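You operate a simulated robot arm through the tools that you are given. There is no shell and no other tool. Be economical: measure what you need, move in short steps, check, and stop when the job is done.

You are at the controls of a simulated two-armed robot. One attempt, no reset.

Task
Pick up the brown parts carton from the green shelf of the tall rack with one hand, pass it to the other hand and put it on the top of the test bench. Set down upright: brown parts carton.
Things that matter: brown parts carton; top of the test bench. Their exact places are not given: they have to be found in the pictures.

The check looks at the end state, three seconds after you hand in, the way a careful person would. Anything else that was tipped, shoved, dropped, spilled or broken makes it a failure.

Robot
Two 7-joint arms with two-finger parallel grippers on one trunk, on a base that drives. Base frame: it is fixed to the floor where the robot stands at the start and does not move with it; the origin is under the middle of the robot, x ahead of it, y to its left, z up. Readings come in cm, rad, newtons and seconds.
The left shoulder is at the start at [7, 17.8, 102.5], the right one opposite. With the tool pointing down near the work surface each hand reaches from about 24 to 72 cm from the robot's upright axis, wherever it stands, measured 20 degrees to its own side. Places, roughly: top of the test bench [-170, 280, 80]. Payload 3.43 kg a hand.
Tool frame (each hand has its own): the origin (TCP) lies between the finger pads and is the grasp point; the fingertips stand 3 cm ahead of it; z points along the fingers, y is the line along which they close. Largest opening 9.4 cm; finger width 2.8, thickness 1; the body of the gripper, 5 by 9.6 cm, starts 5.5 cm behind the TCP.
Orientation is told as [roll, pitch, yaw] about the base's x, y, z axes, in that order, counted from this pose: with the fingers straight down and closing along the base's y, the tool's x points along the base's -x, its y along +y and its z along -z.

Tools
- The arms move only by the tool move_arm. It takes "left_rows", "right_rows" or both (then of equal length, played together; a hand with none holds still); each is a list of rows, each a list of 7 numbers: the turn, a rotation vector about the tool's x, y, z in units of 90 degrees (1.0 is 90 degrees), then the shift along the tool's x, y, z in units of 200 mm (1.0 is 200 mm), then the finger opening in cm, from 0 to 9.4. In form: [[wx, wy, wz, dx, dy, dz, fingers], ...]. A call has 1 to 10 rows; each row is the pose to reach, as a shift and turn from the pose commanded when the call began, along the tool's axes at that moment. A call with a number of a shift or a turn outside -1 to 1 is refused whole. Rows are played at 5 a second. More than 5 cm and 0.15 rad between two rows, or a gripper value outside its range, and nothing of the call is played. Where a pose cannot be reached the arm comes as near as it can. A force on the tool above 40 N (or 10 N above the force at the start of the call, whichever is more), or a blocked arm, ends the call early, and 0.2 s more pass. The fingers move at their own pace (about 15.3 cm/s each) and stop on an object; they squeeze with about 24 N. The grip force told is the motor's: it shows also when the fingers shut on nothing. Time passes only in rows, and 0.2 s behind the last, so rows that repeat a pose let the fingers close. The reply holds the time, the measured pose of the TCP, the force on the tool along the base axes, the opening and the grip force, in the units named above and with some noise, with the torque about the TCP (base axes, N m) and any sound that the robot's microphone picked up, and new pictures: "pictures" is both (left out), scene, wrist or none (wrist: the cameras of the hands that moved).
- Cameras (640 x 400 px; columns grow to the right, rows downward): "scene" is now at [14.24, -0.93, 136.97]; the picture's right is [-0.12, -0.99, 0.00], its down [-0.33, 0.04, -0.94] and it looks along [0.93, -0.12, -0.34] (base axes); focal length 258 px, centre (320, 200). "left" rides on the left gripper at [7.6, -1.4, -10.3] in its tool frame; the picture's right is [0.18, 0.98, 0.00], its down [-0.75, 0.14, -0.64] and it looks along [-0.63, 0.12, 0.77] (tool axes); focal length 243 px, centre (320, 200). "right" rides on the right gripper at [7.6, 1.4, -10.3] in its tool frame; the picture's right is [-0.18, 0.98, 0.00], its down [-0.75, -0.14, -0.64] and it looks along [-0.63, -0.12, 0.77] (tool axes); focal length 243 px, centre (320, 200).
- lift_body(by): slides the trunk up (or, below 0, down) by that many cm; the arms and the scene camera ride with it, the base frame stays. It gives what a move gives, with no picture.
- steer(legs): drives the robot by 1 to 6 legs, each [ahead, turn to the left] in cm and rad, along the robot's own axes; the way and the turn of a leg run together, so that a leg with both is an arc; at most 150 cm and 3.142 rad a leg. The arms and the cameras ride along, it lands a little off, and it stops where it bumps. It gives what a move gives, and a new picture of the scene camera.
- head_to(pan, tilt): turns the head with the scene camera to pan (to the left, within 1.501 rad either way) and tilt (down, from -0.506 to 1.204), counted from straight ahead of the robot. It gives what a move gives, and a new picture of the scene camera.
- point_at(camera, pixels): for up to 12 pixels [column, row] of the newest picture of that camera ("zoom" is the newest enlarged one), the place [x, y, z] in the base frame of the surface seen there, good to about 0.3 cm. No time passes.
- zoom(camera, box): a new picture of the part [left, top, right, bottom] of that camera's present view, enlarged. No time passes.
- hand_in(): hands the job in; it is judged then, once.

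Go step by step. Measure first, check grasps and placings, and put right what went wrong. The budget is 80 turns and 260 pictures, counting those below and the enlarged ones. Unless the task says otherwise, let go and move clear before handing in, and close with one line.

The tools are called after "Call:" as a command line: name --argument value ..., lists and objects as JSON in quotes. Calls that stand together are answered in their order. move_arm: Moves the arms, as the interface text tells. Its arguments: {"type":"object","properties":{"left_rows":{"type":"array"},"right_rows":{"type":"array"},"pictures":{"type":"string","enum":["both","scene","wrist","none"]}},"required":[]} The other tools are called the same way: lift_body (by) slides the trunk up or down; steer (legs) drives the base; head_to (pan, tilt) turns the head that bears the scene camera; point_at (camera, pixels) gives the place of the surface under pixels of a picture; zoom (camera, box) takes an enlarged picture of a part of a camera's view; hand_in () hands the job in.

At the start:

```text
t: 0.0
left_eef_pos: [56.83, 17.59, 119.65]
left_tcp_rot: [-0.001, -0.001, 0.003]
left_wrist_force: [-0.8, -0.5, -0.6]
left_wrist_torque: [-0.02, 0.0, 0.0]
left_finger_gap: 9.34
left_grip_force: 0.1
right_eef_pos: [52.52, -25.77, 118.19]
right_tcp_rot: [0.0, 0.0, 0.001]
right_wrist_force: [-0.6, 0.4, 0.4]
right_wrist_torque: [0.01, 0.03, 0.01]
right_finger_gap: 9.42
right_grip_force: 0.1
trunk travel left (down, up): [-60.5, 23.5]
robot x, y, heading: [0.22, 0.27, 0.001]
head pan, tilt: [-0.124, 0.342]
```

scene: 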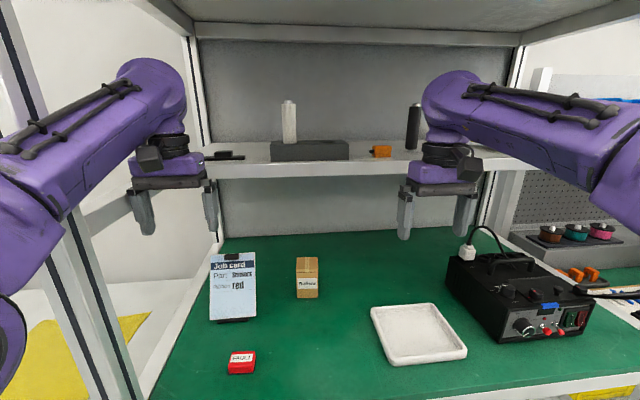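
right: 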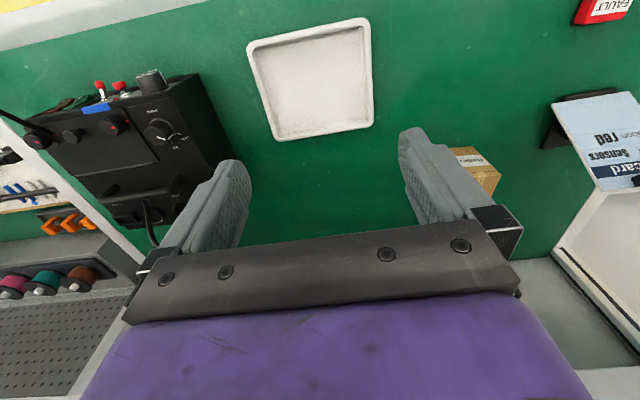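
left: 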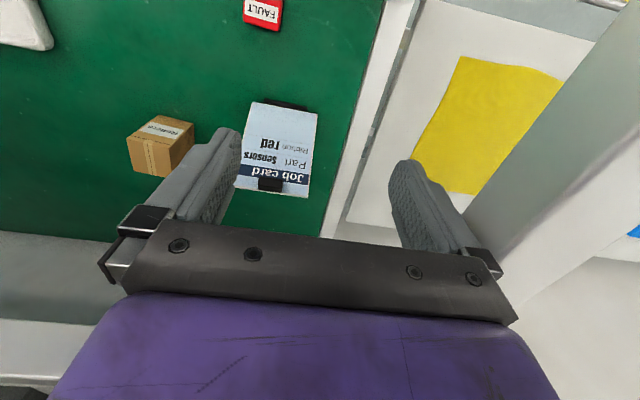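

The brown carton stands at scene pixels (296-319, 257-298) on the green surface, beside the job card. I'll measure it.

Call:
zoom --camera "scene" --box '[190, 220, 390, 345]'

Call:
point_at --camera "scene" --pixels '[[298, 259], [316, 259], [297, 276], [318, 276], [297, 296], [318, 296], [307, 265], [307, 287], [240, 255], [235, 318], [307, 310], [390, 310]]'

```text
3.20 times, centred on (290, 282) of scene
```

zoom: 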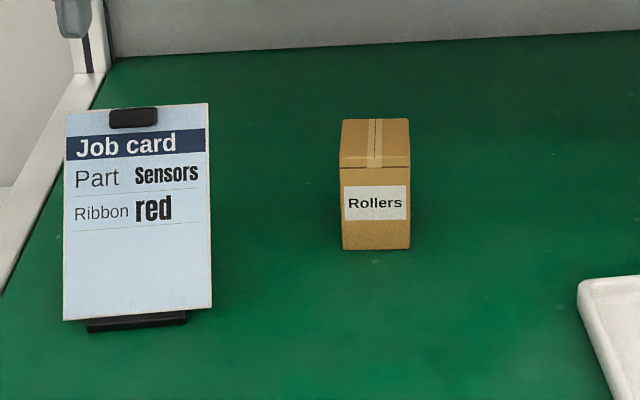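

```text
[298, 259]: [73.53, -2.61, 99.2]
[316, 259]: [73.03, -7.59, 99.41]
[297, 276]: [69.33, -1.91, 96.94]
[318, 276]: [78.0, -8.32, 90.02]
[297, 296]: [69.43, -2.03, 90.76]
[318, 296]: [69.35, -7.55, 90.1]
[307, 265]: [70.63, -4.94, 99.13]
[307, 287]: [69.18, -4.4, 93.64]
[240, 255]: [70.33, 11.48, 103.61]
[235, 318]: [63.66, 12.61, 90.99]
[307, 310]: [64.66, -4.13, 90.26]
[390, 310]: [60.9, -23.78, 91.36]
```

A carton labelled "Rollers" is at about [71.5,-5,95], 5.5 wide and 9 high. I'll look around before assuming it is the only one, and to find the bench.

Call:
head_to --pan 1.4 --tilt 0.2

Call:
head_to --pan -1.4 --tilt 0.2

Call:
head_to --pan 0.0 --tilt -0.3

```text
t: 1.6
left_eef_pos: [56.97, 17.5, 119.72]
left_tcp_rot: [-0.001, -0.002, 0.0]
left_wrist_force: [-0.5, -0.5, -0.5]
left_wrist_torque: [-0.02, 0.0, 0.0]
left_finger_gap: 9.44
left_grip_force: 0.0
right_eef_pos: [52.52, -25.75, 118.19]
right_tcp_rot: [-0.001, 0.001, 0.0]
right_wrist_force: [-0.5, 0.6, -0.1]
right_wrist_torque: [0.01, 0.02, 0.04]
right_finger_gap: 9.37
right_grip_force: 0.0
trunk travel left (down, up): [-60.5, 23.5]
robot x, y, heading: [0.18, 0.11, 0.001]
head pan, tilt: [1.4, 0.201]
```

scene: 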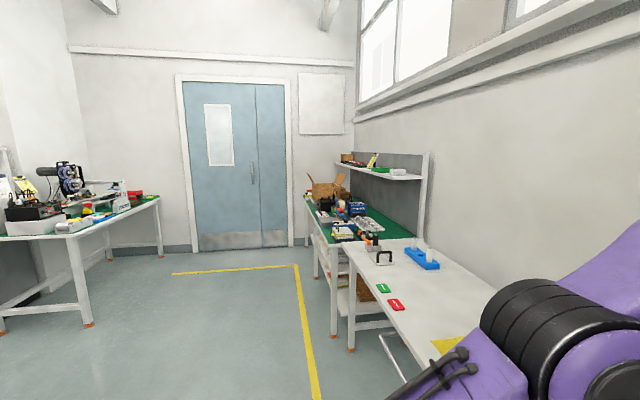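

```text
t: 4.1
left_eef_pos: [57.02, 17.38, 119.52]
left_tcp_rot: [0.001, -0.001, 0.0]
left_wrist_force: [0.9, -0.3, -0.6]
left_wrist_torque: [0.02, -0.02, 0.01]
left_finger_gap: 9.39
left_grip_force: 0.0
right_eef_pos: [52.58, -25.83, 118.14]
right_tcp_rot: [0.002, 0.0, -0.001]
right_wrist_force: [0.6, 0.7, -0.8]
right_wrist_torque: [-0.03, 0.01, 0.04]
right_finger_gap: 9.41
right_grip_force: 0.0
trunk travel left (down, up): [-60.5, 23.5]
robot x, y, heading: [0.05, 0.22, 0.003]
head pan, tilt: [-1.4, 0.201]
```

scene: 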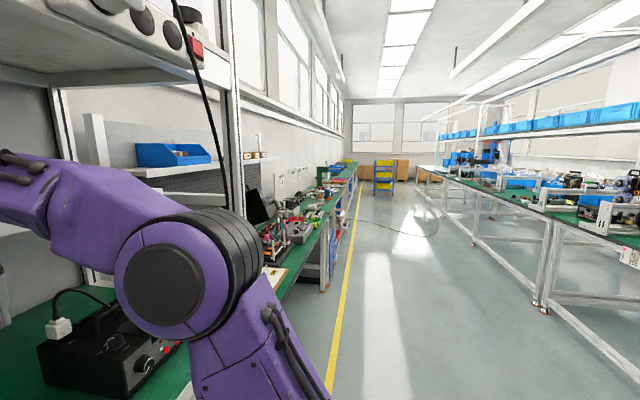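

```text
t: 5.6
left_eef_pos: [56.89, 17.56, 119.6]
left_tcp_rot: [0.0, -0.001, 0.001]
left_wrist_force: [-0.8, -0.1, -0.7]
left_wrist_torque: [-0.02, 0.03, 0.02]
left_finger_gap: 9.41
left_grip_force: 0.0
right_eef_pos: [52.58, -25.78, 118.15]
right_tcp_rot: [0.001, -0.002, -0.001]
right_wrist_force: [-0.4, 0.5, 0.5]
right_wrist_torque: [0.01, 0.02, -0.03]
right_finger_gap: 9.42
right_grip_force: 0.1
trunk travel left (down, up): [-60.5, 23.5]
robot x, y, heading: [-0.06, 0.47, -0.004]
head pan, tilt: [0.0, -0.3]
```

scene: 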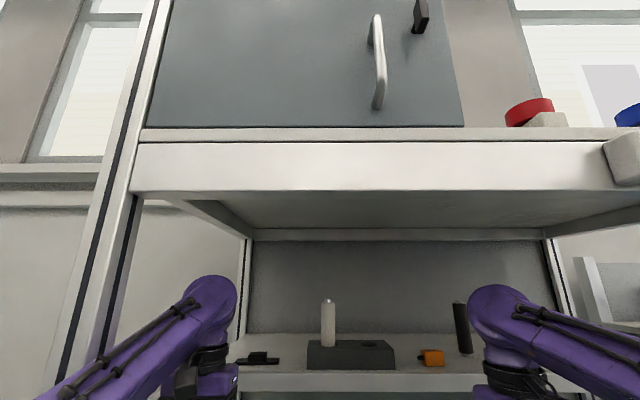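

The rack ahead carries the only carton on its green shelf; the test bench is the table at far left (pixel ~(70,215) of the first look). I'll look down at the rack's front edge to see how far I can drive in.

Call:
head_to --pan 0.0 --tilt 0.75

Call:
point_at --camera "scene" --pixels '[[320, 60], [320, 120], [320, 200], [320, 250], [320, 280], [320, 310], [320, 340], [320, 370], [320, 395], [150, 330], [450, 330], [400, 200]]'

```text
t: 6.9
left_eef_pos: [56.93, 17.45, 119.55]
left_tcp_rot: [0.0, -0.001, -0.001]
left_wrist_force: [-0.9, 0.9, -0.6]
left_wrist_torque: [-0.02, -0.01, 0.02]
left_finger_gap: 9.37
left_grip_force: 0.1
right_eef_pos: [52.65, -25.78, 118.18]
right_tcp_rot: [0.001, 0.001, 0.0]
right_wrist_force: [-0.5, -0.5, 0.4]
right_wrist_torque: [-0.01, -0.01, 0.02]
right_finger_gap: 9.4
right_grip_force: 0.1
trunk travel left (down, up): [-60.5, 23.5]
robot x, y, heading: [-0.23, -0.08, -0.0]
head pan, tilt: [0.0, 0.75]
```

scene: 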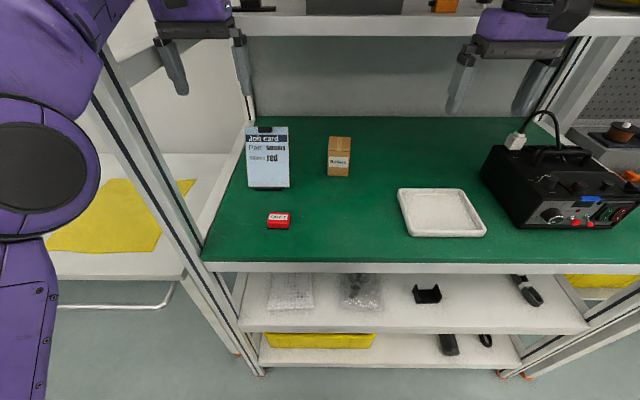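

```text
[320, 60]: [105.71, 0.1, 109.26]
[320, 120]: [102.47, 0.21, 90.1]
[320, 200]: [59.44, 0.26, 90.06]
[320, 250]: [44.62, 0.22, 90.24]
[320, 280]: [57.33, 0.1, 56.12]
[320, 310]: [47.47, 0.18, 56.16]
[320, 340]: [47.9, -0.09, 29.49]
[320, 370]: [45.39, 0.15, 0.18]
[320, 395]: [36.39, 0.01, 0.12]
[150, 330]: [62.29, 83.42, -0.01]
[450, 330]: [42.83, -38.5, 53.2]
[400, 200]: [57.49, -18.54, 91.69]
```

The rack front is at x≈41; the carton is at pixel (338,157). I'll measure it closely and drive 8 cm ahead for better reach.

Call:
zoom --camera "scene" --box '[298, 130, 378, 180]'

Call:
point_at --camera "zoom" --pixels '[[250, 65], [410, 68], [245, 190], [410, 195], [325, 70], [325, 190], [245, 340], [400, 350], [325, 300]]'

Call:
steer --legs '[[8, 0]]'

```text
8.00 times, centred on (338, 155) of scene
```

zoom: 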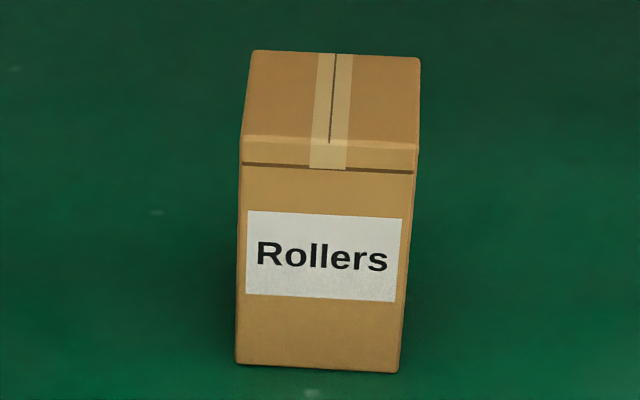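

```text
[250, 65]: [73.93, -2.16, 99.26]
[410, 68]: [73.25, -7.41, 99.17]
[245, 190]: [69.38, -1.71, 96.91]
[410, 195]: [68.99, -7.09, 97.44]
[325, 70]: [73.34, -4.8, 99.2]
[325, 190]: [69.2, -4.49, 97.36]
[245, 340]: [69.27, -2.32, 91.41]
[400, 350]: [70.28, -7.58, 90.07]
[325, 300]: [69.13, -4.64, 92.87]
```

```text
t: 8.0
left_eef_pos: [64.71, 16.45, 120.05]
left_tcp_rot: [0.008, -0.007, -0.004]
left_wrist_force: [4.9, -9.6, 30.8]
left_wrist_torque: [0.07, -0.72, -0.24]
left_finger_gap: 9.39
left_grip_force: 0.0
right_eef_pos: [60.58, -26.67, 118.01]
right_tcp_rot: [0.009, -0.001, 0.0]
right_wrist_force: [0.5, 0.4, -0.6]
right_wrist_torque: [0.02, 0.01, -0.01]
right_finger_gap: 9.41
right_grip_force: 0.1
trunk travel left (down, up): [-60.5, 23.5]
robot x, y, heading: [7.83, 0.06, -0.005]
head pan, tilt: [0.0, 0.75]
```

scene: 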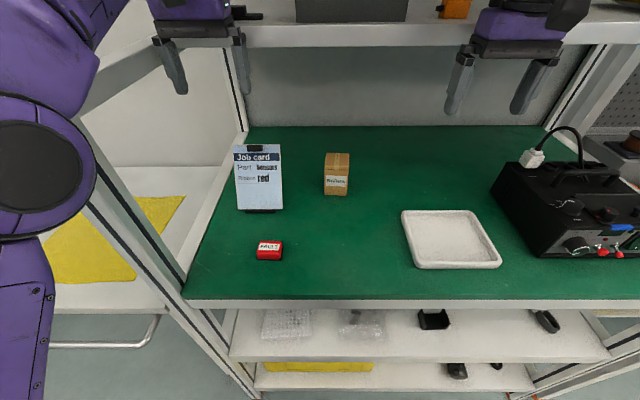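

The left wrist shows 31 N upward, so the left hand is likely touching something near the middle shelf edge. I'll back off at once and inspect.

Call:
steer --legs '[[-7, 0]]'

Call:
head_to --pan 0.15 --tilt 0.3

Call:
zoom --camera "scene" --box '[120, 60, 440, 260]'

```text
t: 8.8
left_eef_pos: [62.63, 16.67, 120.6]
left_tcp_rot: [-0.001, -0.026, -0.006]
left_wrist_force: [-0.8, 0.2, -0.3]
left_wrist_torque: [-0.01, 0.03, -0.02]
left_finger_gap: 9.41
left_grip_force: 0.0
right_eef_pos: [58.53, -26.2, 118.28]
right_tcp_rot: [0.004, -0.001, 0.0]
right_wrist_force: [-1.3, -0.8, 0.8]
right_wrist_torque: [0.02, 0.0, 0.03]
right_finger_gap: 9.42
right_grip_force: 0.0
trunk travel left (down, up): [-60.5, 23.5]
robot x, y, heading: [6.07, 0.03, -0.007]
head pan, tilt: [0.0, 0.75]
stopped in leg 1: the force on the tool passed its limit (the readings are from after the stop); the commanded pose is now the measured one
```

scene: 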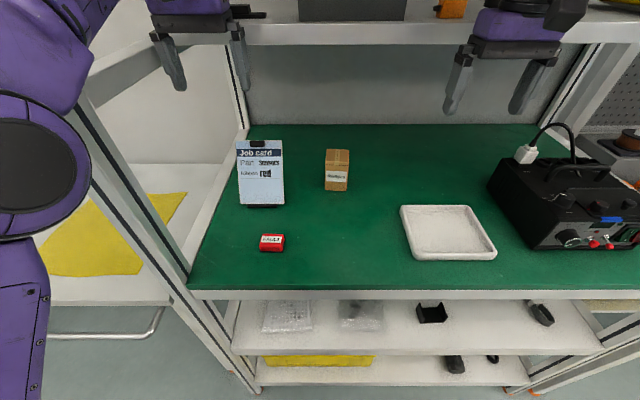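

```text
t: 9.7
left_eef_pos: [62.66, 16.74, 120.66]
left_tcp_rot: [-0.004, -0.026, -0.004]
left_wrist_force: [0.5, 0.0, -0.1]
left_wrist_torque: [0.04, -0.03, 0.0]
left_finger_gap: 9.42
left_grip_force: 0.1
right_eef_pos: [58.5, -26.32, 118.03]
right_tcp_rot: [0.006, -0.002, 0.001]
right_wrist_force: [0.4, 0.5, -0.7]
right_wrist_torque: [-0.03, 0.01, -0.03]
right_finger_gap: 9.4
right_grip_force: 0.1
trunk travel left (down, up): [-60.5, 23.5]
robot x, y, heading: [6.06, 0.11, -0.007]
head pan, tilt: [0.15, 0.3]
```

scene: 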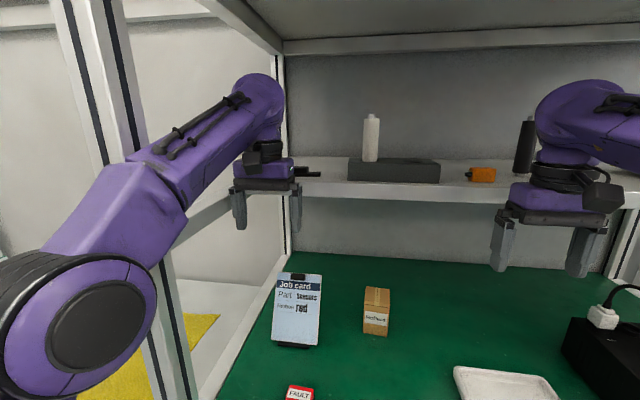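

```text
2.00 times, centred on (280, 160) of scene
```

zoom: 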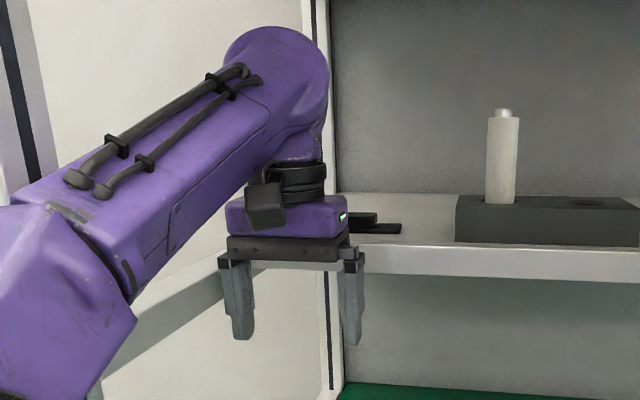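

Call:
point_at --camera "zoom" --pixels '[[420, 258], [420, 245], [420, 215], [380, 228], [362, 218], [200, 305], [300, 265], [500, 260], [480, 240], [336, 230], [100, 370]]'

Call:
zoom --camera "left" --box '[0, 0, 640, 400]'

```text
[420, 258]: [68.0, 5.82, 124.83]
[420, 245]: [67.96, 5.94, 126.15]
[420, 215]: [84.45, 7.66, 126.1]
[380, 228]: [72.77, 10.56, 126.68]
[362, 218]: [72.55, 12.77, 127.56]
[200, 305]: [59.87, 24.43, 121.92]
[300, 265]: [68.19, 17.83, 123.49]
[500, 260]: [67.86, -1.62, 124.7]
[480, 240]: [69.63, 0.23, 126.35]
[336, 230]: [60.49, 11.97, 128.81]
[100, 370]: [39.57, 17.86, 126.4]
```

```text
1.00 times, centred on (320, 200) of left
```

zoom: 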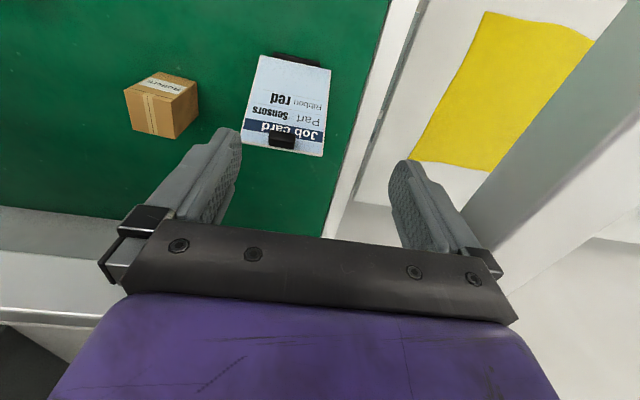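

The middle shelf's front edge is at x=68, z 123–126, and the left gripper brushed it; the carton stands just under it, so a side grasp from the right, pointing left, fits. Nothing on the shelf moved. I'll back well out and form the posture there.

Call:
steer --legs '[[-40, 0]]'

```text
t: 12.2
left_eef_pos: [22.83, 17.42, 120.34]
left_tcp_rot: [-0.007, -0.019, -0.003]
left_wrist_force: [-0.4, 0.5, -0.3]
left_wrist_torque: [-0.02, -0.03, -0.01]
left_finger_gap: 9.42
left_grip_force: 0.0
right_eef_pos: [18.53, -25.53, 118.15]
right_tcp_rot: [0.001, 0.003, -0.002]
right_wrist_force: [-0.4, 0.2, 0.0]
right_wrist_torque: [-0.02, 0.01, 0.02]
right_finger_gap: 9.39
right_grip_force: 0.1
trunk travel left (down, up): [-60.5, 23.5]
robot x, y, heading: [-34.14, 0.23, -0.01]
head pan, tilt: [0.15, 0.3]
```

scene: 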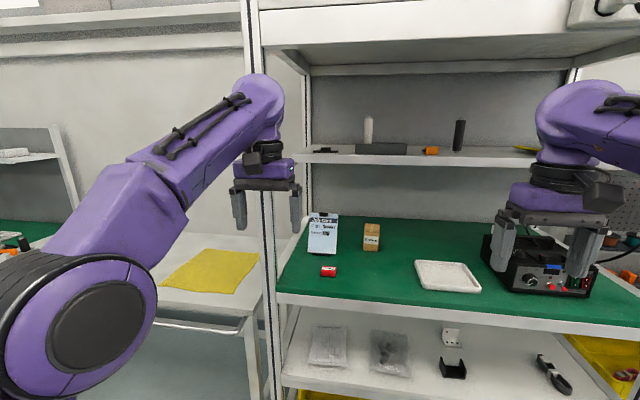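

Arms are clear of the rack. I'll turn the right hand halfway towards pointing left (camera up) while drawing the left hand back 12 cm.

Call:
move_arm --right_rows '[[-0.0461, 0.0461, 0.0601, 0, 0.07, 0, 9.4], [-0.0922, 0.0922, 0.1203, 0, 0.14, 0, 9.4], [-0.1384, 0.1384, 0.1804, 0, 0.21, 0, 9.4], [-0.1845, 0.1845, 0.2405, 0, 0.28, 0, 9.4], [-0.2306, 0.2306, 0.3007, 0, 0.35, 0, 9.4], [-0.2767, 0.2767, 0.3608, 0, 0.42, 0, 9.4], [-0.3229, 0.3229, 0.421, 0, 0.5, 0, 9.4], [-0.3229, 0.3229, 0.421, 0, 0.5, 0, 9.4]]' --left_rows '[[0, 0, 0, 0.09, 0, 0, 9.4], [0, 0, 0, 0.18, 0, 0, 9.4], [0, 0, 0, 0.27, 0, 0, 9.4], [0, 0, 0, 0.36, 0, 0, 9.4], [0, 0, 0, 0.45, 0, 0, 9.4], [0, 0, 0, 0.54, 0, 0, 9.4], [0, 0, 0, 0.6, 0, 0, 9.4], [0, 0, 0, 0.6, 0, 0, 9.4]]' --pictures "scene"

```text
t: 14.0
left_eef_pos: [10.81, 17.31, 120.04]
left_tcp_rot: [-0.006, -0.021, -0.003]
left_wrist_force: [-0.1, 0.5, 0.4]
left_wrist_torque: [-0.01, 0.02, 0.02]
left_finger_gap: 9.42
left_grip_force: 0.0
right_eef_pos: [18.63, -15.67, 118.3]
right_tcp_rot: [0.347, 0.627, -0.579]
right_wrist_force: [-0.4, -0.2, 0.1]
right_wrist_torque: [-0.01, 0.01, 0.01]
right_finger_gap: 9.42
right_grip_force: 0.1
trunk travel left (down, up): [-60.5, 23.5]
robot x, y, heading: [-33.91, 0.44, -0.005]
head pan, tilt: [0.15, 0.3]
```

scene: 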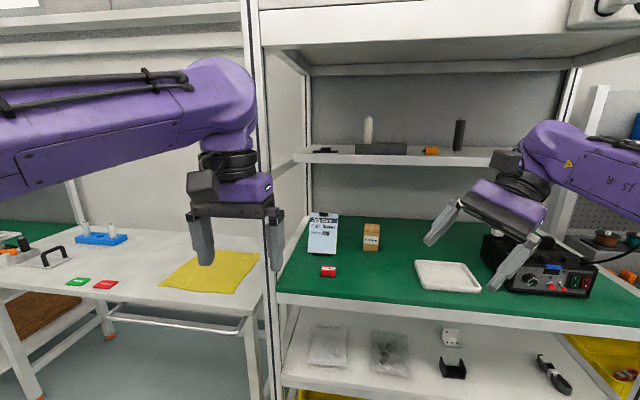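

Half way and reached cleanly; I'll do the second half of the turn.

Call:
move_arm --right_rows '[[-0.0461, 0.0461, 0.0601, 0, 0, 0, 9.4], [-0.0922, 0.0922, 0.1203, 0, 0, 0, 9.4], [-0.1384, 0.1384, 0.1804, 0, 0, 0, 9.4], [-0.1845, 0.1845, 0.2405, 0, 0, 0, 9.4], [-0.2306, 0.2306, 0.3007, 0, 0, 0, 9.4], [-0.2767, 0.2767, 0.3608, 0, 0, 0, 9.4], [-0.3229, 0.3229, 0.421, 0, 0, 0, 9.4], [-0.3229, 0.3229, 0.421, 0, 0, 0, 9.4]]' --pictures "both"

```text
t: 15.8
left_eef_pos: [10.97, 17.41, 120.04]
left_tcp_rot: [-0.007, -0.022, -0.003]
left_wrist_force: [0.3, 0.6, 0.0]
left_wrist_torque: [0.01, 0.0, 0.01]
left_finger_gap: 9.37
left_grip_force: 0.1
right_eef_pos: [18.73, -15.5, 118.17]
right_tcp_rot: [-0.01, 1.309, -1.582]
right_wrist_force: [-0.6, -0.5, -0.4]
right_wrist_torque: [-0.02, -0.02, 0.0]
right_finger_gap: 9.41
right_grip_force: 0.1
trunk travel left (down, up): [-60.5, 23.5]
robot x, y, heading: [-33.91, 0.32, -0.007]
head pan, tilt: [0.15, 0.3]
```

scene: 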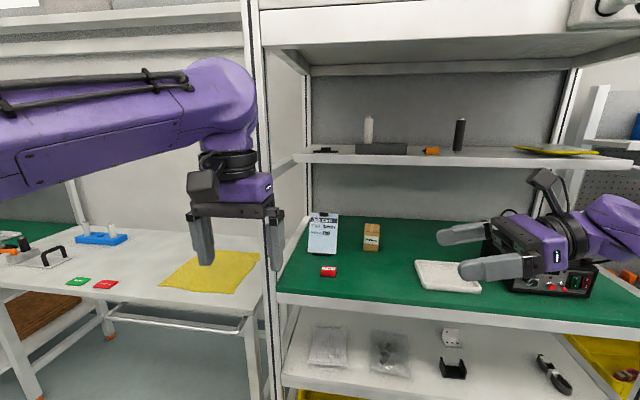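
right: 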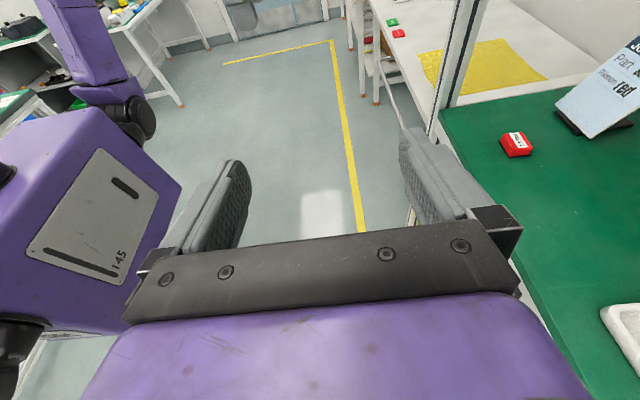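

The right hand now points left, tilted 15° down, camera on top. I'll check the power unit and tray positions before driving in.

Call:
head_to --pan -0.25 --tilt 0.4

```text
t: 16.6
left_eef_pos: [10.9, 17.42, 120.07]
left_tcp_rot: [-0.007, -0.022, -0.002]
left_wrist_force: [-1.2, -0.6, -0.1]
left_wrist_torque: [0.01, 0.05, 0.03]
left_finger_gap: 9.4
left_grip_force: 0.2
right_eef_pos: [18.65, -15.54, 118.14]
right_tcp_rot: [-0.006, 1.309, -1.578]
right_wrist_force: [0.4, 0.3, 0.3]
right_wrist_torque: [0.02, 0.01, -0.03]
right_finger_gap: 9.43
right_grip_force: 0.0
trunk travel left (down, up): [-60.5, 23.5]
robot x, y, heading: [-33.89, 0.42, -0.006]
head pan, tilt: [-0.25, 0.4]
```

scene: 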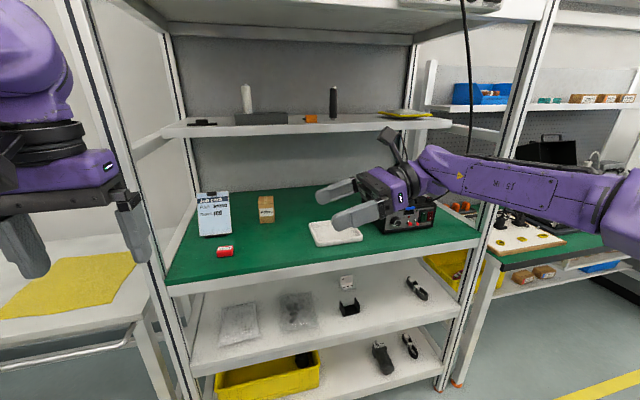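

Call:
point_at --camera "scene" --pixels '[[468, 290], [492, 215], [172, 310], [630, 210], [520, 190], [440, 178], [405, 225], [395, 205], [335, 222], [312, 228], [358, 235], [625, 150]]'

Call:
zoom --camera "scene" --box '[320, 100, 640, 300]'

```text
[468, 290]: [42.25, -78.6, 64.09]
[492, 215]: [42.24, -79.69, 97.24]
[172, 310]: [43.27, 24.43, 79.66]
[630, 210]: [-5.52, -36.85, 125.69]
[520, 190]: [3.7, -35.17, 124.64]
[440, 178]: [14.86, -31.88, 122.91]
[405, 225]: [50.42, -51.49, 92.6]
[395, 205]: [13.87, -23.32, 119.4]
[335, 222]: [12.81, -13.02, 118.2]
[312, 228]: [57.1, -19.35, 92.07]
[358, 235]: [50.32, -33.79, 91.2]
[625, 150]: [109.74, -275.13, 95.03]
```

```text
2.00 times, centred on (480, 200) of scene
```

zoom: 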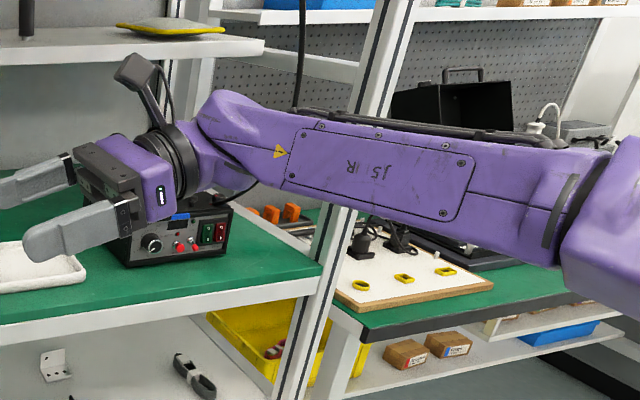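

Rack posts are at y≈-79 and +24, so the right arm has room. I'll lower the right hand 18 cm, then drive in 42 cm.

Call:
move_arm --right_rows '[[0, 0, 0, -0.217, 0, 0.058, 9.4], [0, 0, 0, -0.435, 0, 0.1165, 9.4], [0, 0, 0, -0.652, 0, 0.175, 9.4], [0, 0, 0, -0.8695, 0, 0.233, 9.4], [0, 0, 0, -0.8695, 0, 0.233, 9.4]]' --pictures "scene"

```text
t: 17.9
left_eef_pos: [10.81, 17.45, 120.08]
left_tcp_rot: [-0.01, -0.02, -0.004]
left_wrist_force: [-0.7, -1.2, 0.1]
left_wrist_torque: [-0.02, 0.0, -0.03]
left_finger_gap: 9.4
left_grip_force: 0.2
right_eef_pos: [18.53, -15.7, 100.06]
right_tcp_rot: [-0.001, 1.309, -1.573]
right_wrist_force: [-0.2, 0.3, -0.5]
right_wrist_torque: [0.0, 0.01, -0.02]
right_finger_gap: 9.41
right_grip_force: 0.1
trunk travel left (down, up): [-60.5, 23.5]
robot x, y, heading: [-34.18, 0.4, -0.009]
head pan, tilt: [-0.25, 0.4]
```

scene: 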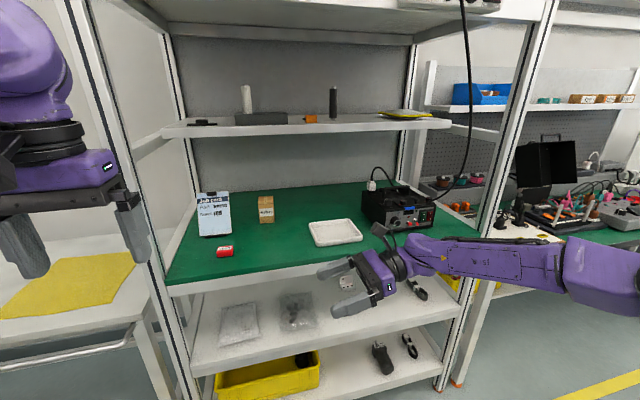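

Before driving in I'll check the height of the lower edge of the right forearm.

Call:
point_at --camera "scene" --pixels '[[600, 310], [560, 293], [500, 280], [440, 270], [372, 305], [620, 250], [378, 232]]'

```text
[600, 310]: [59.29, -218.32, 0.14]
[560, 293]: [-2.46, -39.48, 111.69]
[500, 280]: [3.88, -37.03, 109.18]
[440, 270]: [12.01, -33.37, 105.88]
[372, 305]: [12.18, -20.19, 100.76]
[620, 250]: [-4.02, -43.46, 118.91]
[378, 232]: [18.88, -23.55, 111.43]
```

The forearm stays above z≈100, clear of the shelf at 90. Driving in.

Call:
steer --legs '[[41, 0.008]]'

```text
t: 20.4
left_eef_pos: [51.12, 16.8, 120.53]
left_tcp_rot: [0.001, -0.028, 0.001]
left_wrist_force: [0.1, -0.5, 0.1]
left_wrist_torque: [-0.02, 0.0, 0.0]
left_finger_gap: 9.42
left_grip_force: 0.1
right_eef_pos: [59.17, -16.18, 100.31]
right_tcp_rot: [0.018, 1.318, -1.55]
right_wrist_force: [-0.1, 0.1, 0.1]
right_wrist_torque: [0.0, 0.03, -0.01]
right_finger_gap: 9.37
right_grip_force: 0.0
trunk travel left (down, up): [-60.5, 23.5]
robot x, y, heading: [7.06, 0.39, 0.004]
head pan, tilt: [-0.25, 0.4]
```

scene: 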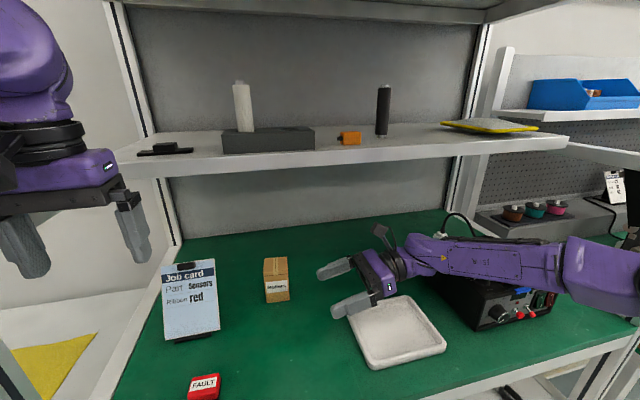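

I'm in. Measuring carton again and the gap between the forearm and the power unit (pixels around (450,290)).

Call:
point_at --camera "scene" --pixels '[[275, 265], [266, 283], [288, 282], [277, 296], [445, 292], [470, 296], [470, 310], [475, 225], [548, 270], [480, 278], [420, 265], [384, 228]]'

Call:
zoom --camera "scene" --box '[240, 190, 640, 390]'

```text
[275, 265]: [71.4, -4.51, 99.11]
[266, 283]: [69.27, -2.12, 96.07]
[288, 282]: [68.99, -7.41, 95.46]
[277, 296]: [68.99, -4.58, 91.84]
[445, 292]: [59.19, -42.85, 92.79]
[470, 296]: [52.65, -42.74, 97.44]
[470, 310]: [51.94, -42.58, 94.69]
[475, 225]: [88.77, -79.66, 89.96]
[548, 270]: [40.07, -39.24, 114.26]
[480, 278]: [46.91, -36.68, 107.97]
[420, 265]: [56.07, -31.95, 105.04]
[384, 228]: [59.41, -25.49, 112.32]
```

```text
1.60 times, centred on (440, 290) of scene
```

zoom: 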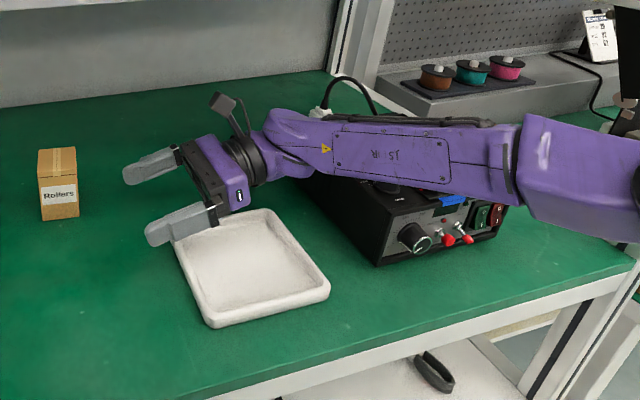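

The carton centre is about (71.4,-4.8). The power unit's side is at y=-42.6, near the forearm, so I'll shift left 3.5 and forward 5 first, then look.

Call:
move_arm --right_rows '[[-0.012, 0, 0.003, 0.022, 0, 0.085, 9.4], [-0.024, 0, 0.006, 0.045, 0, 0.169, 9.4], [-0.037, 0, 0.01, 0.045, 0.125, 0.169, 9.4], [-0.037, 0, 0.01, 0.045, 0.25, 0.169, 9.4], [-0.037, 0, 0.01, 0.045, 0.25, 0.169, 9.4]]' --pictures "both"

Call:
point_at --camera "scene" --pixels '[[480, 278], [430, 268], [548, 270], [500, 240], [460, 240], [445, 292]]'

```text
t: 21.6
left_eef_pos: [51.23, 16.72, 120.56]
left_tcp_rot: [0.001, -0.028, 0.003]
left_wrist_force: [-0.7, 0.8, -0.8]
left_wrist_torque: [-0.03, -0.01, -0.02]
left_finger_gap: 9.42
left_grip_force: 0.1
right_eef_pos: [64.39, -12.6, 100.22]
right_tcp_rot: [0.012, 1.317, -1.615]
right_wrist_force: [-0.6, 0.5, 0.7]
right_wrist_torque: [-0.01, -0.01, 0.01]
right_finger_gap: 9.4
right_grip_force: 0.0
trunk travel left (down, up): [-60.5, 23.5]
robot x, y, heading: [7.04, 0.27, -0.0]
head pan, tilt: [-0.25, 0.4]
```

scene: 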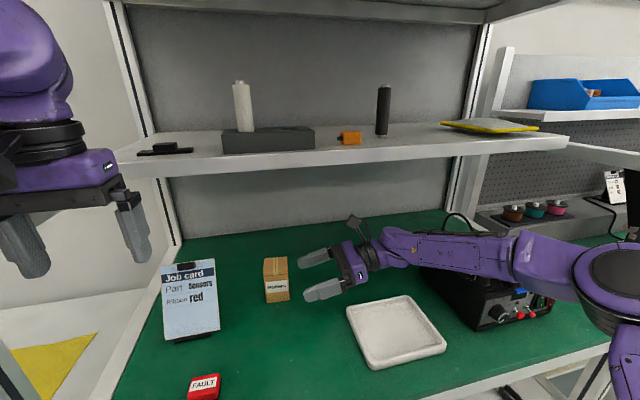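
right: 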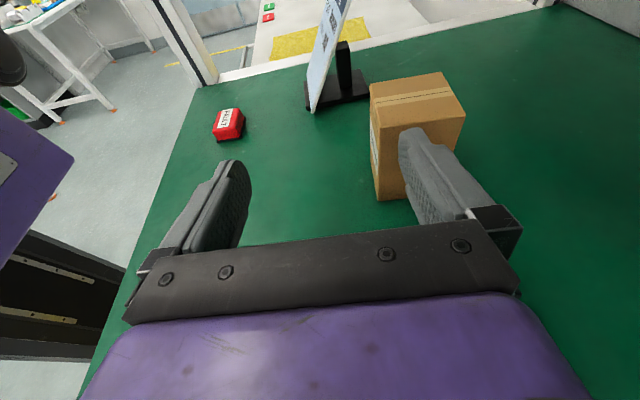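

```text
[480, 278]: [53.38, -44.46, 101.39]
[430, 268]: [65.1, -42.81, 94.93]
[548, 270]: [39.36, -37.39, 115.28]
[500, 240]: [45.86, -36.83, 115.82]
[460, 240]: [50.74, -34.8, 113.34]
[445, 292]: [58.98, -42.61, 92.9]
```

The forearm clears the power unit (its top ≈101). Now 7 cm forward at this height, then down to z≈94.8, with the fingertips still right of the carton.

Call:
move_arm --right_rows '[[0, 0, 0, 0.002, 0.175, 0.007, 9.4], [0, 0, 0, 0.004, 0.35, 0.015, 9.4], [0, 0, 0, -0.08, 0.35, 0.037, 9.4], [0, 0, 0, -0.17, 0.35, 0.06, 9.4], [0, 0, 0, -0.257, 0.35, 0.085, 9.4], [0, 0, 0, -0.257, 0.35, 0.085, 9.4]]' --pictures "both"

```text
t: 23.0
left_eef_pos: [51.32, 16.75, 120.42]
left_tcp_rot: [0.001, -0.029, 0.002]
left_wrist_force: [0.2, -0.6, -0.4]
left_wrist_torque: [-0.01, 0.0, 0.04]
left_finger_gap: 9.39
left_grip_force: 0.0
right_eef_pos: [71.5, -12.59, 94.69]
right_tcp_rot: [0.017, 1.316, -1.614]
right_wrist_force: [0.8, 0.5, -0.6]
right_wrist_torque: [-0.02, 0.02, -0.04]
right_finger_gap: 9.39
right_grip_force: 0.1
trunk travel left (down, up): [-60.5, 23.5]
robot x, y, heading: [7.23, 0.04, 0.001]
head pan, tilt: [-0.25, 0.4]
```

scene: 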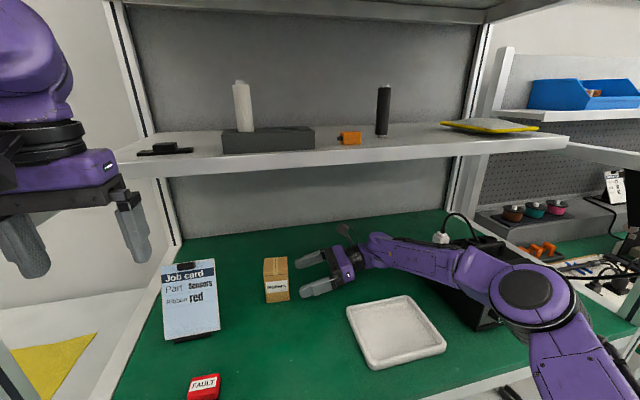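
right: 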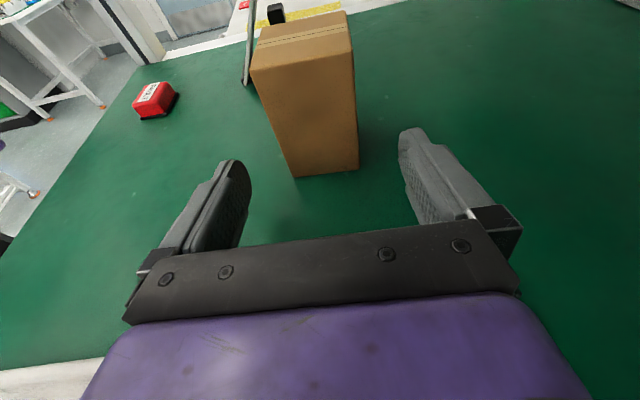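

The carton is centred between the fingers (base at column ~327). I'll slide left 6.6 cm onto it and check before closing.

Call:
move_arm --right_rows '[[0, 0, 0, 0.0285, -0.005, 0.106, 9.4], [0, 0, 0, 0.057, -0.01, 0.213, 9.4], [0, 0, 0, 0.0855, -0.0145, 0.319, 9.4], [0, 0, 0, 0.0855, -0.0145, 0.319, 9.4]]' --pictures "both"

```text
t: 24.0
left_eef_pos: [51.31, 16.8, 120.49]
left_tcp_rot: [-0.001, -0.03, 0.001]
left_wrist_force: [0.9, 0.3, 0.3]
left_wrist_torque: [-0.02, -0.03, -0.01]
left_finger_gap: 9.39
left_grip_force: 0.1
right_eef_pos: [71.41, -6.31, 95.0]
right_tcp_rot: [0.012, 1.315, -1.618]
right_wrist_force: [1.0, 0.2, -0.1]
right_wrist_torque: [0.0, 0.0, 0.03]
right_finger_gap: 9.4
right_grip_force: 0.1
trunk travel left (down, up): [-60.5, 23.5]
robot x, y, heading: [7.12, 0.21, 0.002]
head pan, tilt: [-0.25, 0.4]
```

scene: 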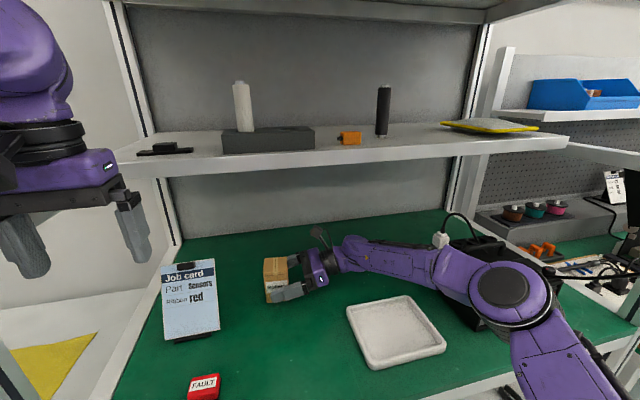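
right: 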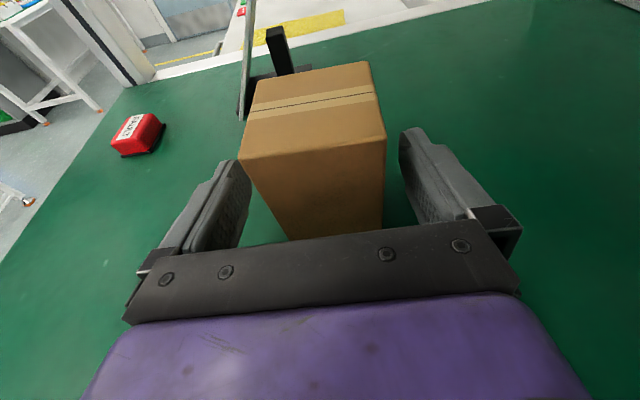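

The carton sits between the fingers with room on both sides; closing now.

Call:
move_arm --right_rows '[[0, 0, 0, -0.03, 0, 0.008, 9.4], [0, 0, 0, -0.03, 0, 0.008, 6], [0, 0, 0, -0.03, 0, 0.008, 3], [0, 0, 0, -0.03, 0, 0.008, 2], [0, 0, 0, -0.03, 0, 0.008, 2], [0, 0, 0, -0.03, 0, 0.008, 2]]' --pictures "wrist"

```text
t: 25.4
left_eef_pos: [51.24, 16.71, 120.47]
left_tcp_rot: [0.001, -0.029, 0.0]
left_wrist_force: [0.2, -0.5, -0.1]
left_wrist_torque: [0.03, 0.05, -0.02]
left_finger_gap: 9.39
left_grip_force: 0.0
right_eef_pos: [71.41, -6.11, 94.24]
right_tcp_rot: [0.014, 1.316, -1.614]
right_wrist_force: [0.3, 0.5, 1.1]
right_wrist_torque: [0.01, 0.09, -0.03]
right_finger_gap: 6.07
right_grip_force: 24.0
trunk travel left (down, up): [-60.5, 23.5]
robot x, y, heading: [7.44, 0.44, -0.003]
head pan, tilt: [-0.25, 0.4]
```

right: 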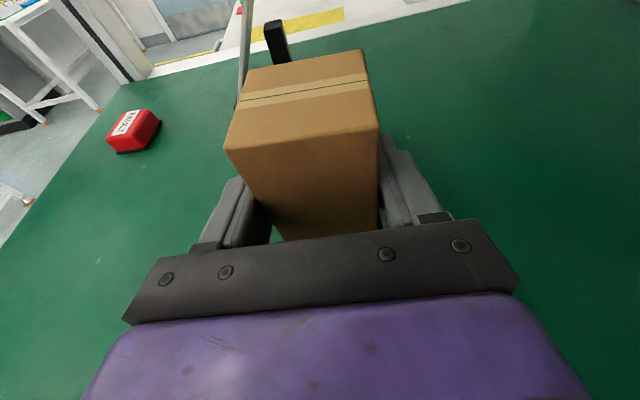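

Gripped at 6.1 cm with 24 N. Lifting 6 cm (still well below the middle shelf).

Call:
move_arm --right_rows '[[0, 0, 0, 0.072, 0, -0.019, 2], [0, 0, 0, 0.145, 0, -0.039, 2], [0, 0, 0, 0.217, 0, -0.058, 2], [0, 0, 0, 0.29, 0, -0.078, 2], [0, 0, 0, 0.29, 0, -0.078, 2]]' --pictures "both"

```text
t: 26.6
left_eef_pos: [51.27, 16.73, 120.46]
left_tcp_rot: [0.0, -0.028, 0.002]
left_wrist_force: [0.6, -0.3, -0.2]
left_wrist_torque: [-0.02, -0.01, -0.02]
left_finger_gap: 9.39
left_grip_force: 0.1
right_eef_pos: [71.4, -6.08, 100.25]
right_tcp_rot: [0.014, 1.316, -1.616]
right_wrist_force: [0.3, -0.1, -1.8]
right_wrist_torque: [-0.02, 0.01, 0.0]
right_finger_gap: 6.08
right_grip_force: 24.5
trunk travel left (down, up): [-60.5, 23.5]
robot x, y, heading: [6.98, 0.07, -0.006]
head pan, tilt: [-0.25, 0.4]
```

scene: 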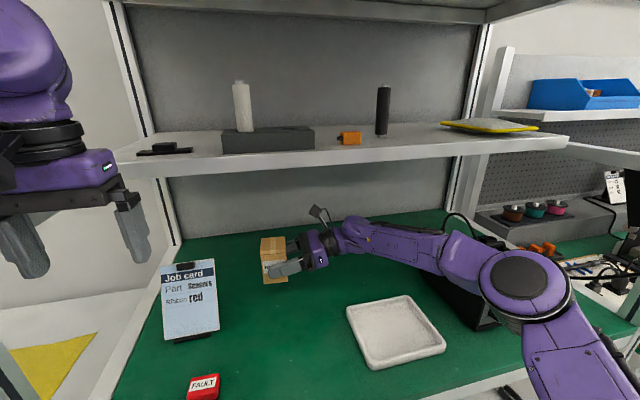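
right: 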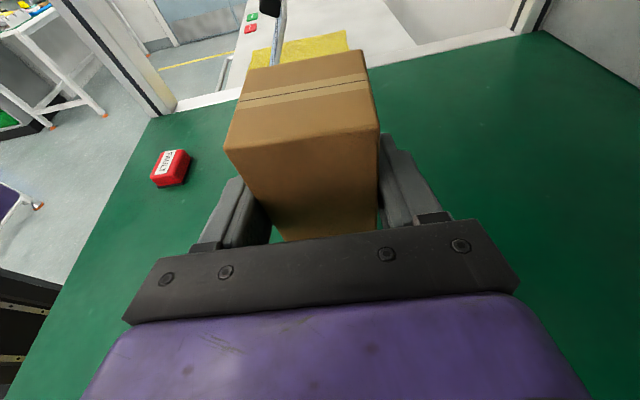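

The carton is held upright and clear of the shelf. Backing straight out 70 cm.

Call:
steer --legs '[[-70, 0]]'

Call:
head_to --pan 0.0 --tilt 0.55

```text
t: 27.2
left_eef_pos: [51.2, 16.63, 120.52]
left_tcp_rot: [0.0, -0.029, -0.002]
left_wrist_force: [-0.7, 0.7, 0.5]
left_wrist_torque: [-0.03, 0.04, 0.01]
left_finger_gap: 9.41
left_grip_force: 0.0
right_eef_pos: [71.52, -6.03, 99.95]
right_tcp_rot: [0.007, 1.312, -1.62]
right_wrist_force: [-0.5, -0.1, -0.5]
right_wrist_torque: [-0.03, 0.0, 0.01]
right_finger_gap: 6.1
right_grip_force: 24.2
trunk travel left (down, up): [-60.5, 23.5]
robot x, y, heading: [6.96, 0.02, -0.0]
head pan, tilt: [-0.25, 0.4]
stopped in leg 1: the robot was blocked; the commanded pose is now the measured one
```

scene: 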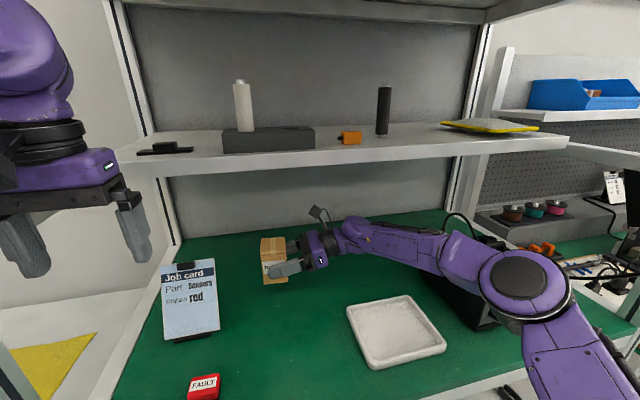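

```text
t: 28.0
left_eef_pos: [51.2, 16.68, 120.38]
left_tcp_rot: [0.0, -0.029, -0.001]
left_wrist_force: [0.7, 0.0, 0.5]
left_wrist_torque: [-0.01, 0.01, 0.01]
left_finger_gap: 9.38
left_grip_force: 0.0
right_eef_pos: [71.44, -6.04, 100.08]
right_tcp_rot: [0.012, 1.315, -1.618]
right_wrist_force: [0.6, 0.6, -1.8]
right_wrist_torque: [0.0, -0.02, 0.0]
right_finger_gap: 6.04
right_grip_force: 24.2
trunk travel left (down, up): [-60.5, 23.5]
robot x, y, heading: [7.21, -0.06, 0.003]
head pan, tilt: [0.0, 0.55]
```

scene: 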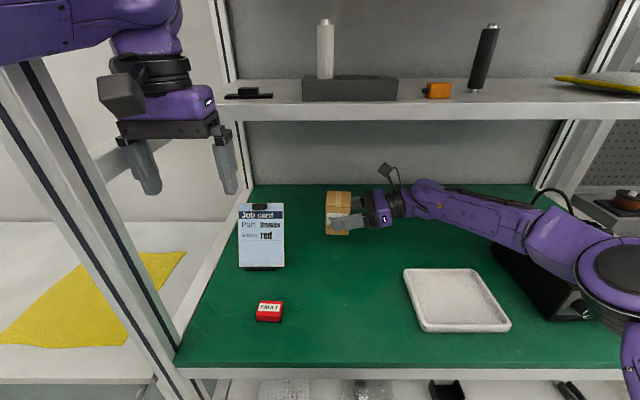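

The drive was blocked before moving, with no force on the hands. I'll pan right/left to see what the arms could be catching on.

Call:
head_to --pan -0.8 --tilt 0.7

Call:
head_to --pan 0.8 --tilt 0.4

```text
t: 29.1
left_eef_pos: [51.38, 16.67, 120.45]
left_tcp_rot: [0.001, -0.03, -0.001]
left_wrist_force: [1.0, -0.3, 0.2]
left_wrist_torque: [0.0, -0.01, -0.02]
left_finger_gap: 9.4
left_grip_force: 0.0
right_eef_pos: [71.39, -6.12, 100.14]
right_tcp_rot: [0.011, 1.314, -1.619]
right_wrist_force: [0.4, -0.3, -2.5]
right_wrist_torque: [-0.03, -0.05, -0.04]
right_finger_gap: 6.06
right_grip_force: 24.1
trunk travel left (down, up): [-60.5, 23.5]
robot x, y, heading: [6.94, 0.03, -0.005]
head pan, tilt: [-0.799, 0.7]
```

scene: 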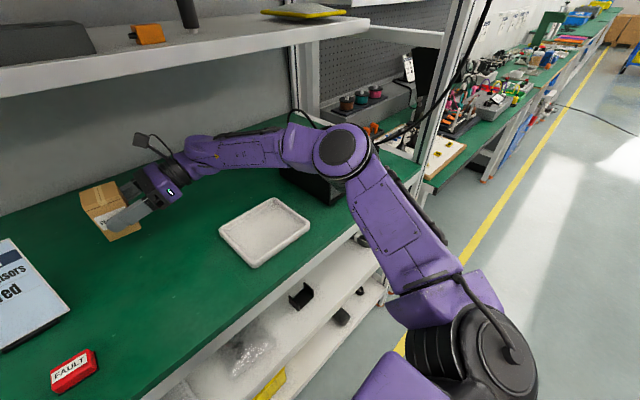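

```text
t: 30.8
left_eef_pos: [51.25, 16.61, 120.52]
left_tcp_rot: [0.0, -0.029, -0.002]
left_wrist_force: [0.3, -0.2, 0.6]
left_wrist_torque: [-0.01, -0.01, 0.02]
left_finger_gap: 9.38
left_grip_force: 0.1
right_eef_pos: [71.4, -6.22, 100.21]
right_tcp_rot: [0.008, 1.314, -1.618]
right_wrist_force: [-0.1, -0.5, -2.1]
right_wrist_torque: [-0.03, 0.02, 0.03]
right_finger_gap: 6.06
right_grip_force: 24.3
trunk travel left (down, up): [-60.5, 23.5]
robot x, y, heading: [7.38, 0.11, 0.0]
head pan, tilt: [0.799, 0.4]
```

scene: 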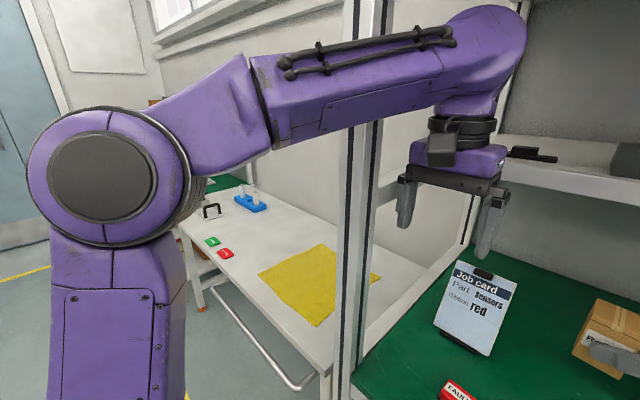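

The left arm is free of its post; on the right the elbow is just above the power unit. I'll look closely there.

Call:
head_to --pan -0.8 --tilt 0.5

Call:
zoom --camera "scene" --box '[220, 100, 460, 250]'

Call:
point_at --camera "zoom" --pixels '[[200, 300], [260, 330], [310, 350], [330, 300], [390, 330], [230, 290], [330, 255], [260, 240], [185, 120], [430, 250], [300, 160], [450, 180]]'

```text
t: 32.5
left_eef_pos: [51.38, 16.7, 120.42]
left_tcp_rot: [-0.001, -0.027, -0.002]
left_wrist_force: [-1.1, -0.6, 0.4]
left_wrist_torque: [-0.06, -0.02, 0.02]
left_finger_gap: 9.4
left_grip_force: 0.1
right_eef_pos: [71.45, -6.09, 100.08]
right_tcp_rot: [0.01, 1.314, -1.619]
right_wrist_force: [-0.1, 0.5, -1.1]
right_wrist_torque: [-0.06, -0.01, -0.01]
right_finger_gap: 6.04
right_grip_force: 24.1
trunk travel left (down, up): [-60.5, 23.5]
robot x, y, heading: [6.96, -0.15, -0.001]
head pan, tilt: [-0.799, 0.499]
```

scene: 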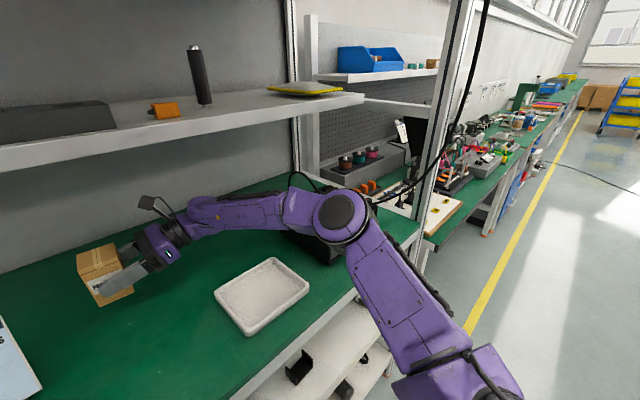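

```text
2.67 times, centred on (340, 175) of scene
```

zoom: 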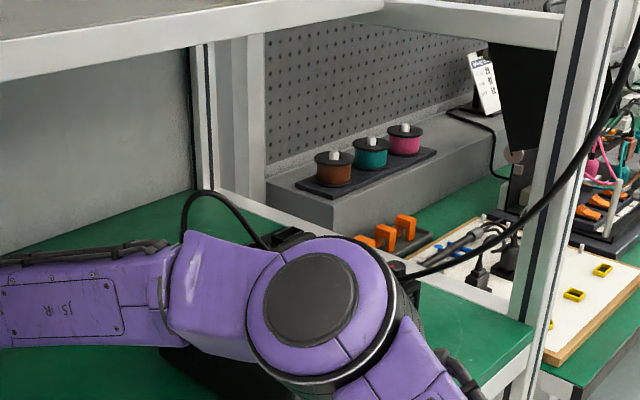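

```text
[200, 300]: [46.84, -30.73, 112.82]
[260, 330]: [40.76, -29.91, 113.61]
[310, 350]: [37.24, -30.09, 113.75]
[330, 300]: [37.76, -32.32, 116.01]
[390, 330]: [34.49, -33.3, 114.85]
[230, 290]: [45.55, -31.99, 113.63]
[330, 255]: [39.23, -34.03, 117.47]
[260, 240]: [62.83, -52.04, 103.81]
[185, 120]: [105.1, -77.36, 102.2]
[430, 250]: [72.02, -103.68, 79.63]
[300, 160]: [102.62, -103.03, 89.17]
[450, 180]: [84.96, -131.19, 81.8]
```

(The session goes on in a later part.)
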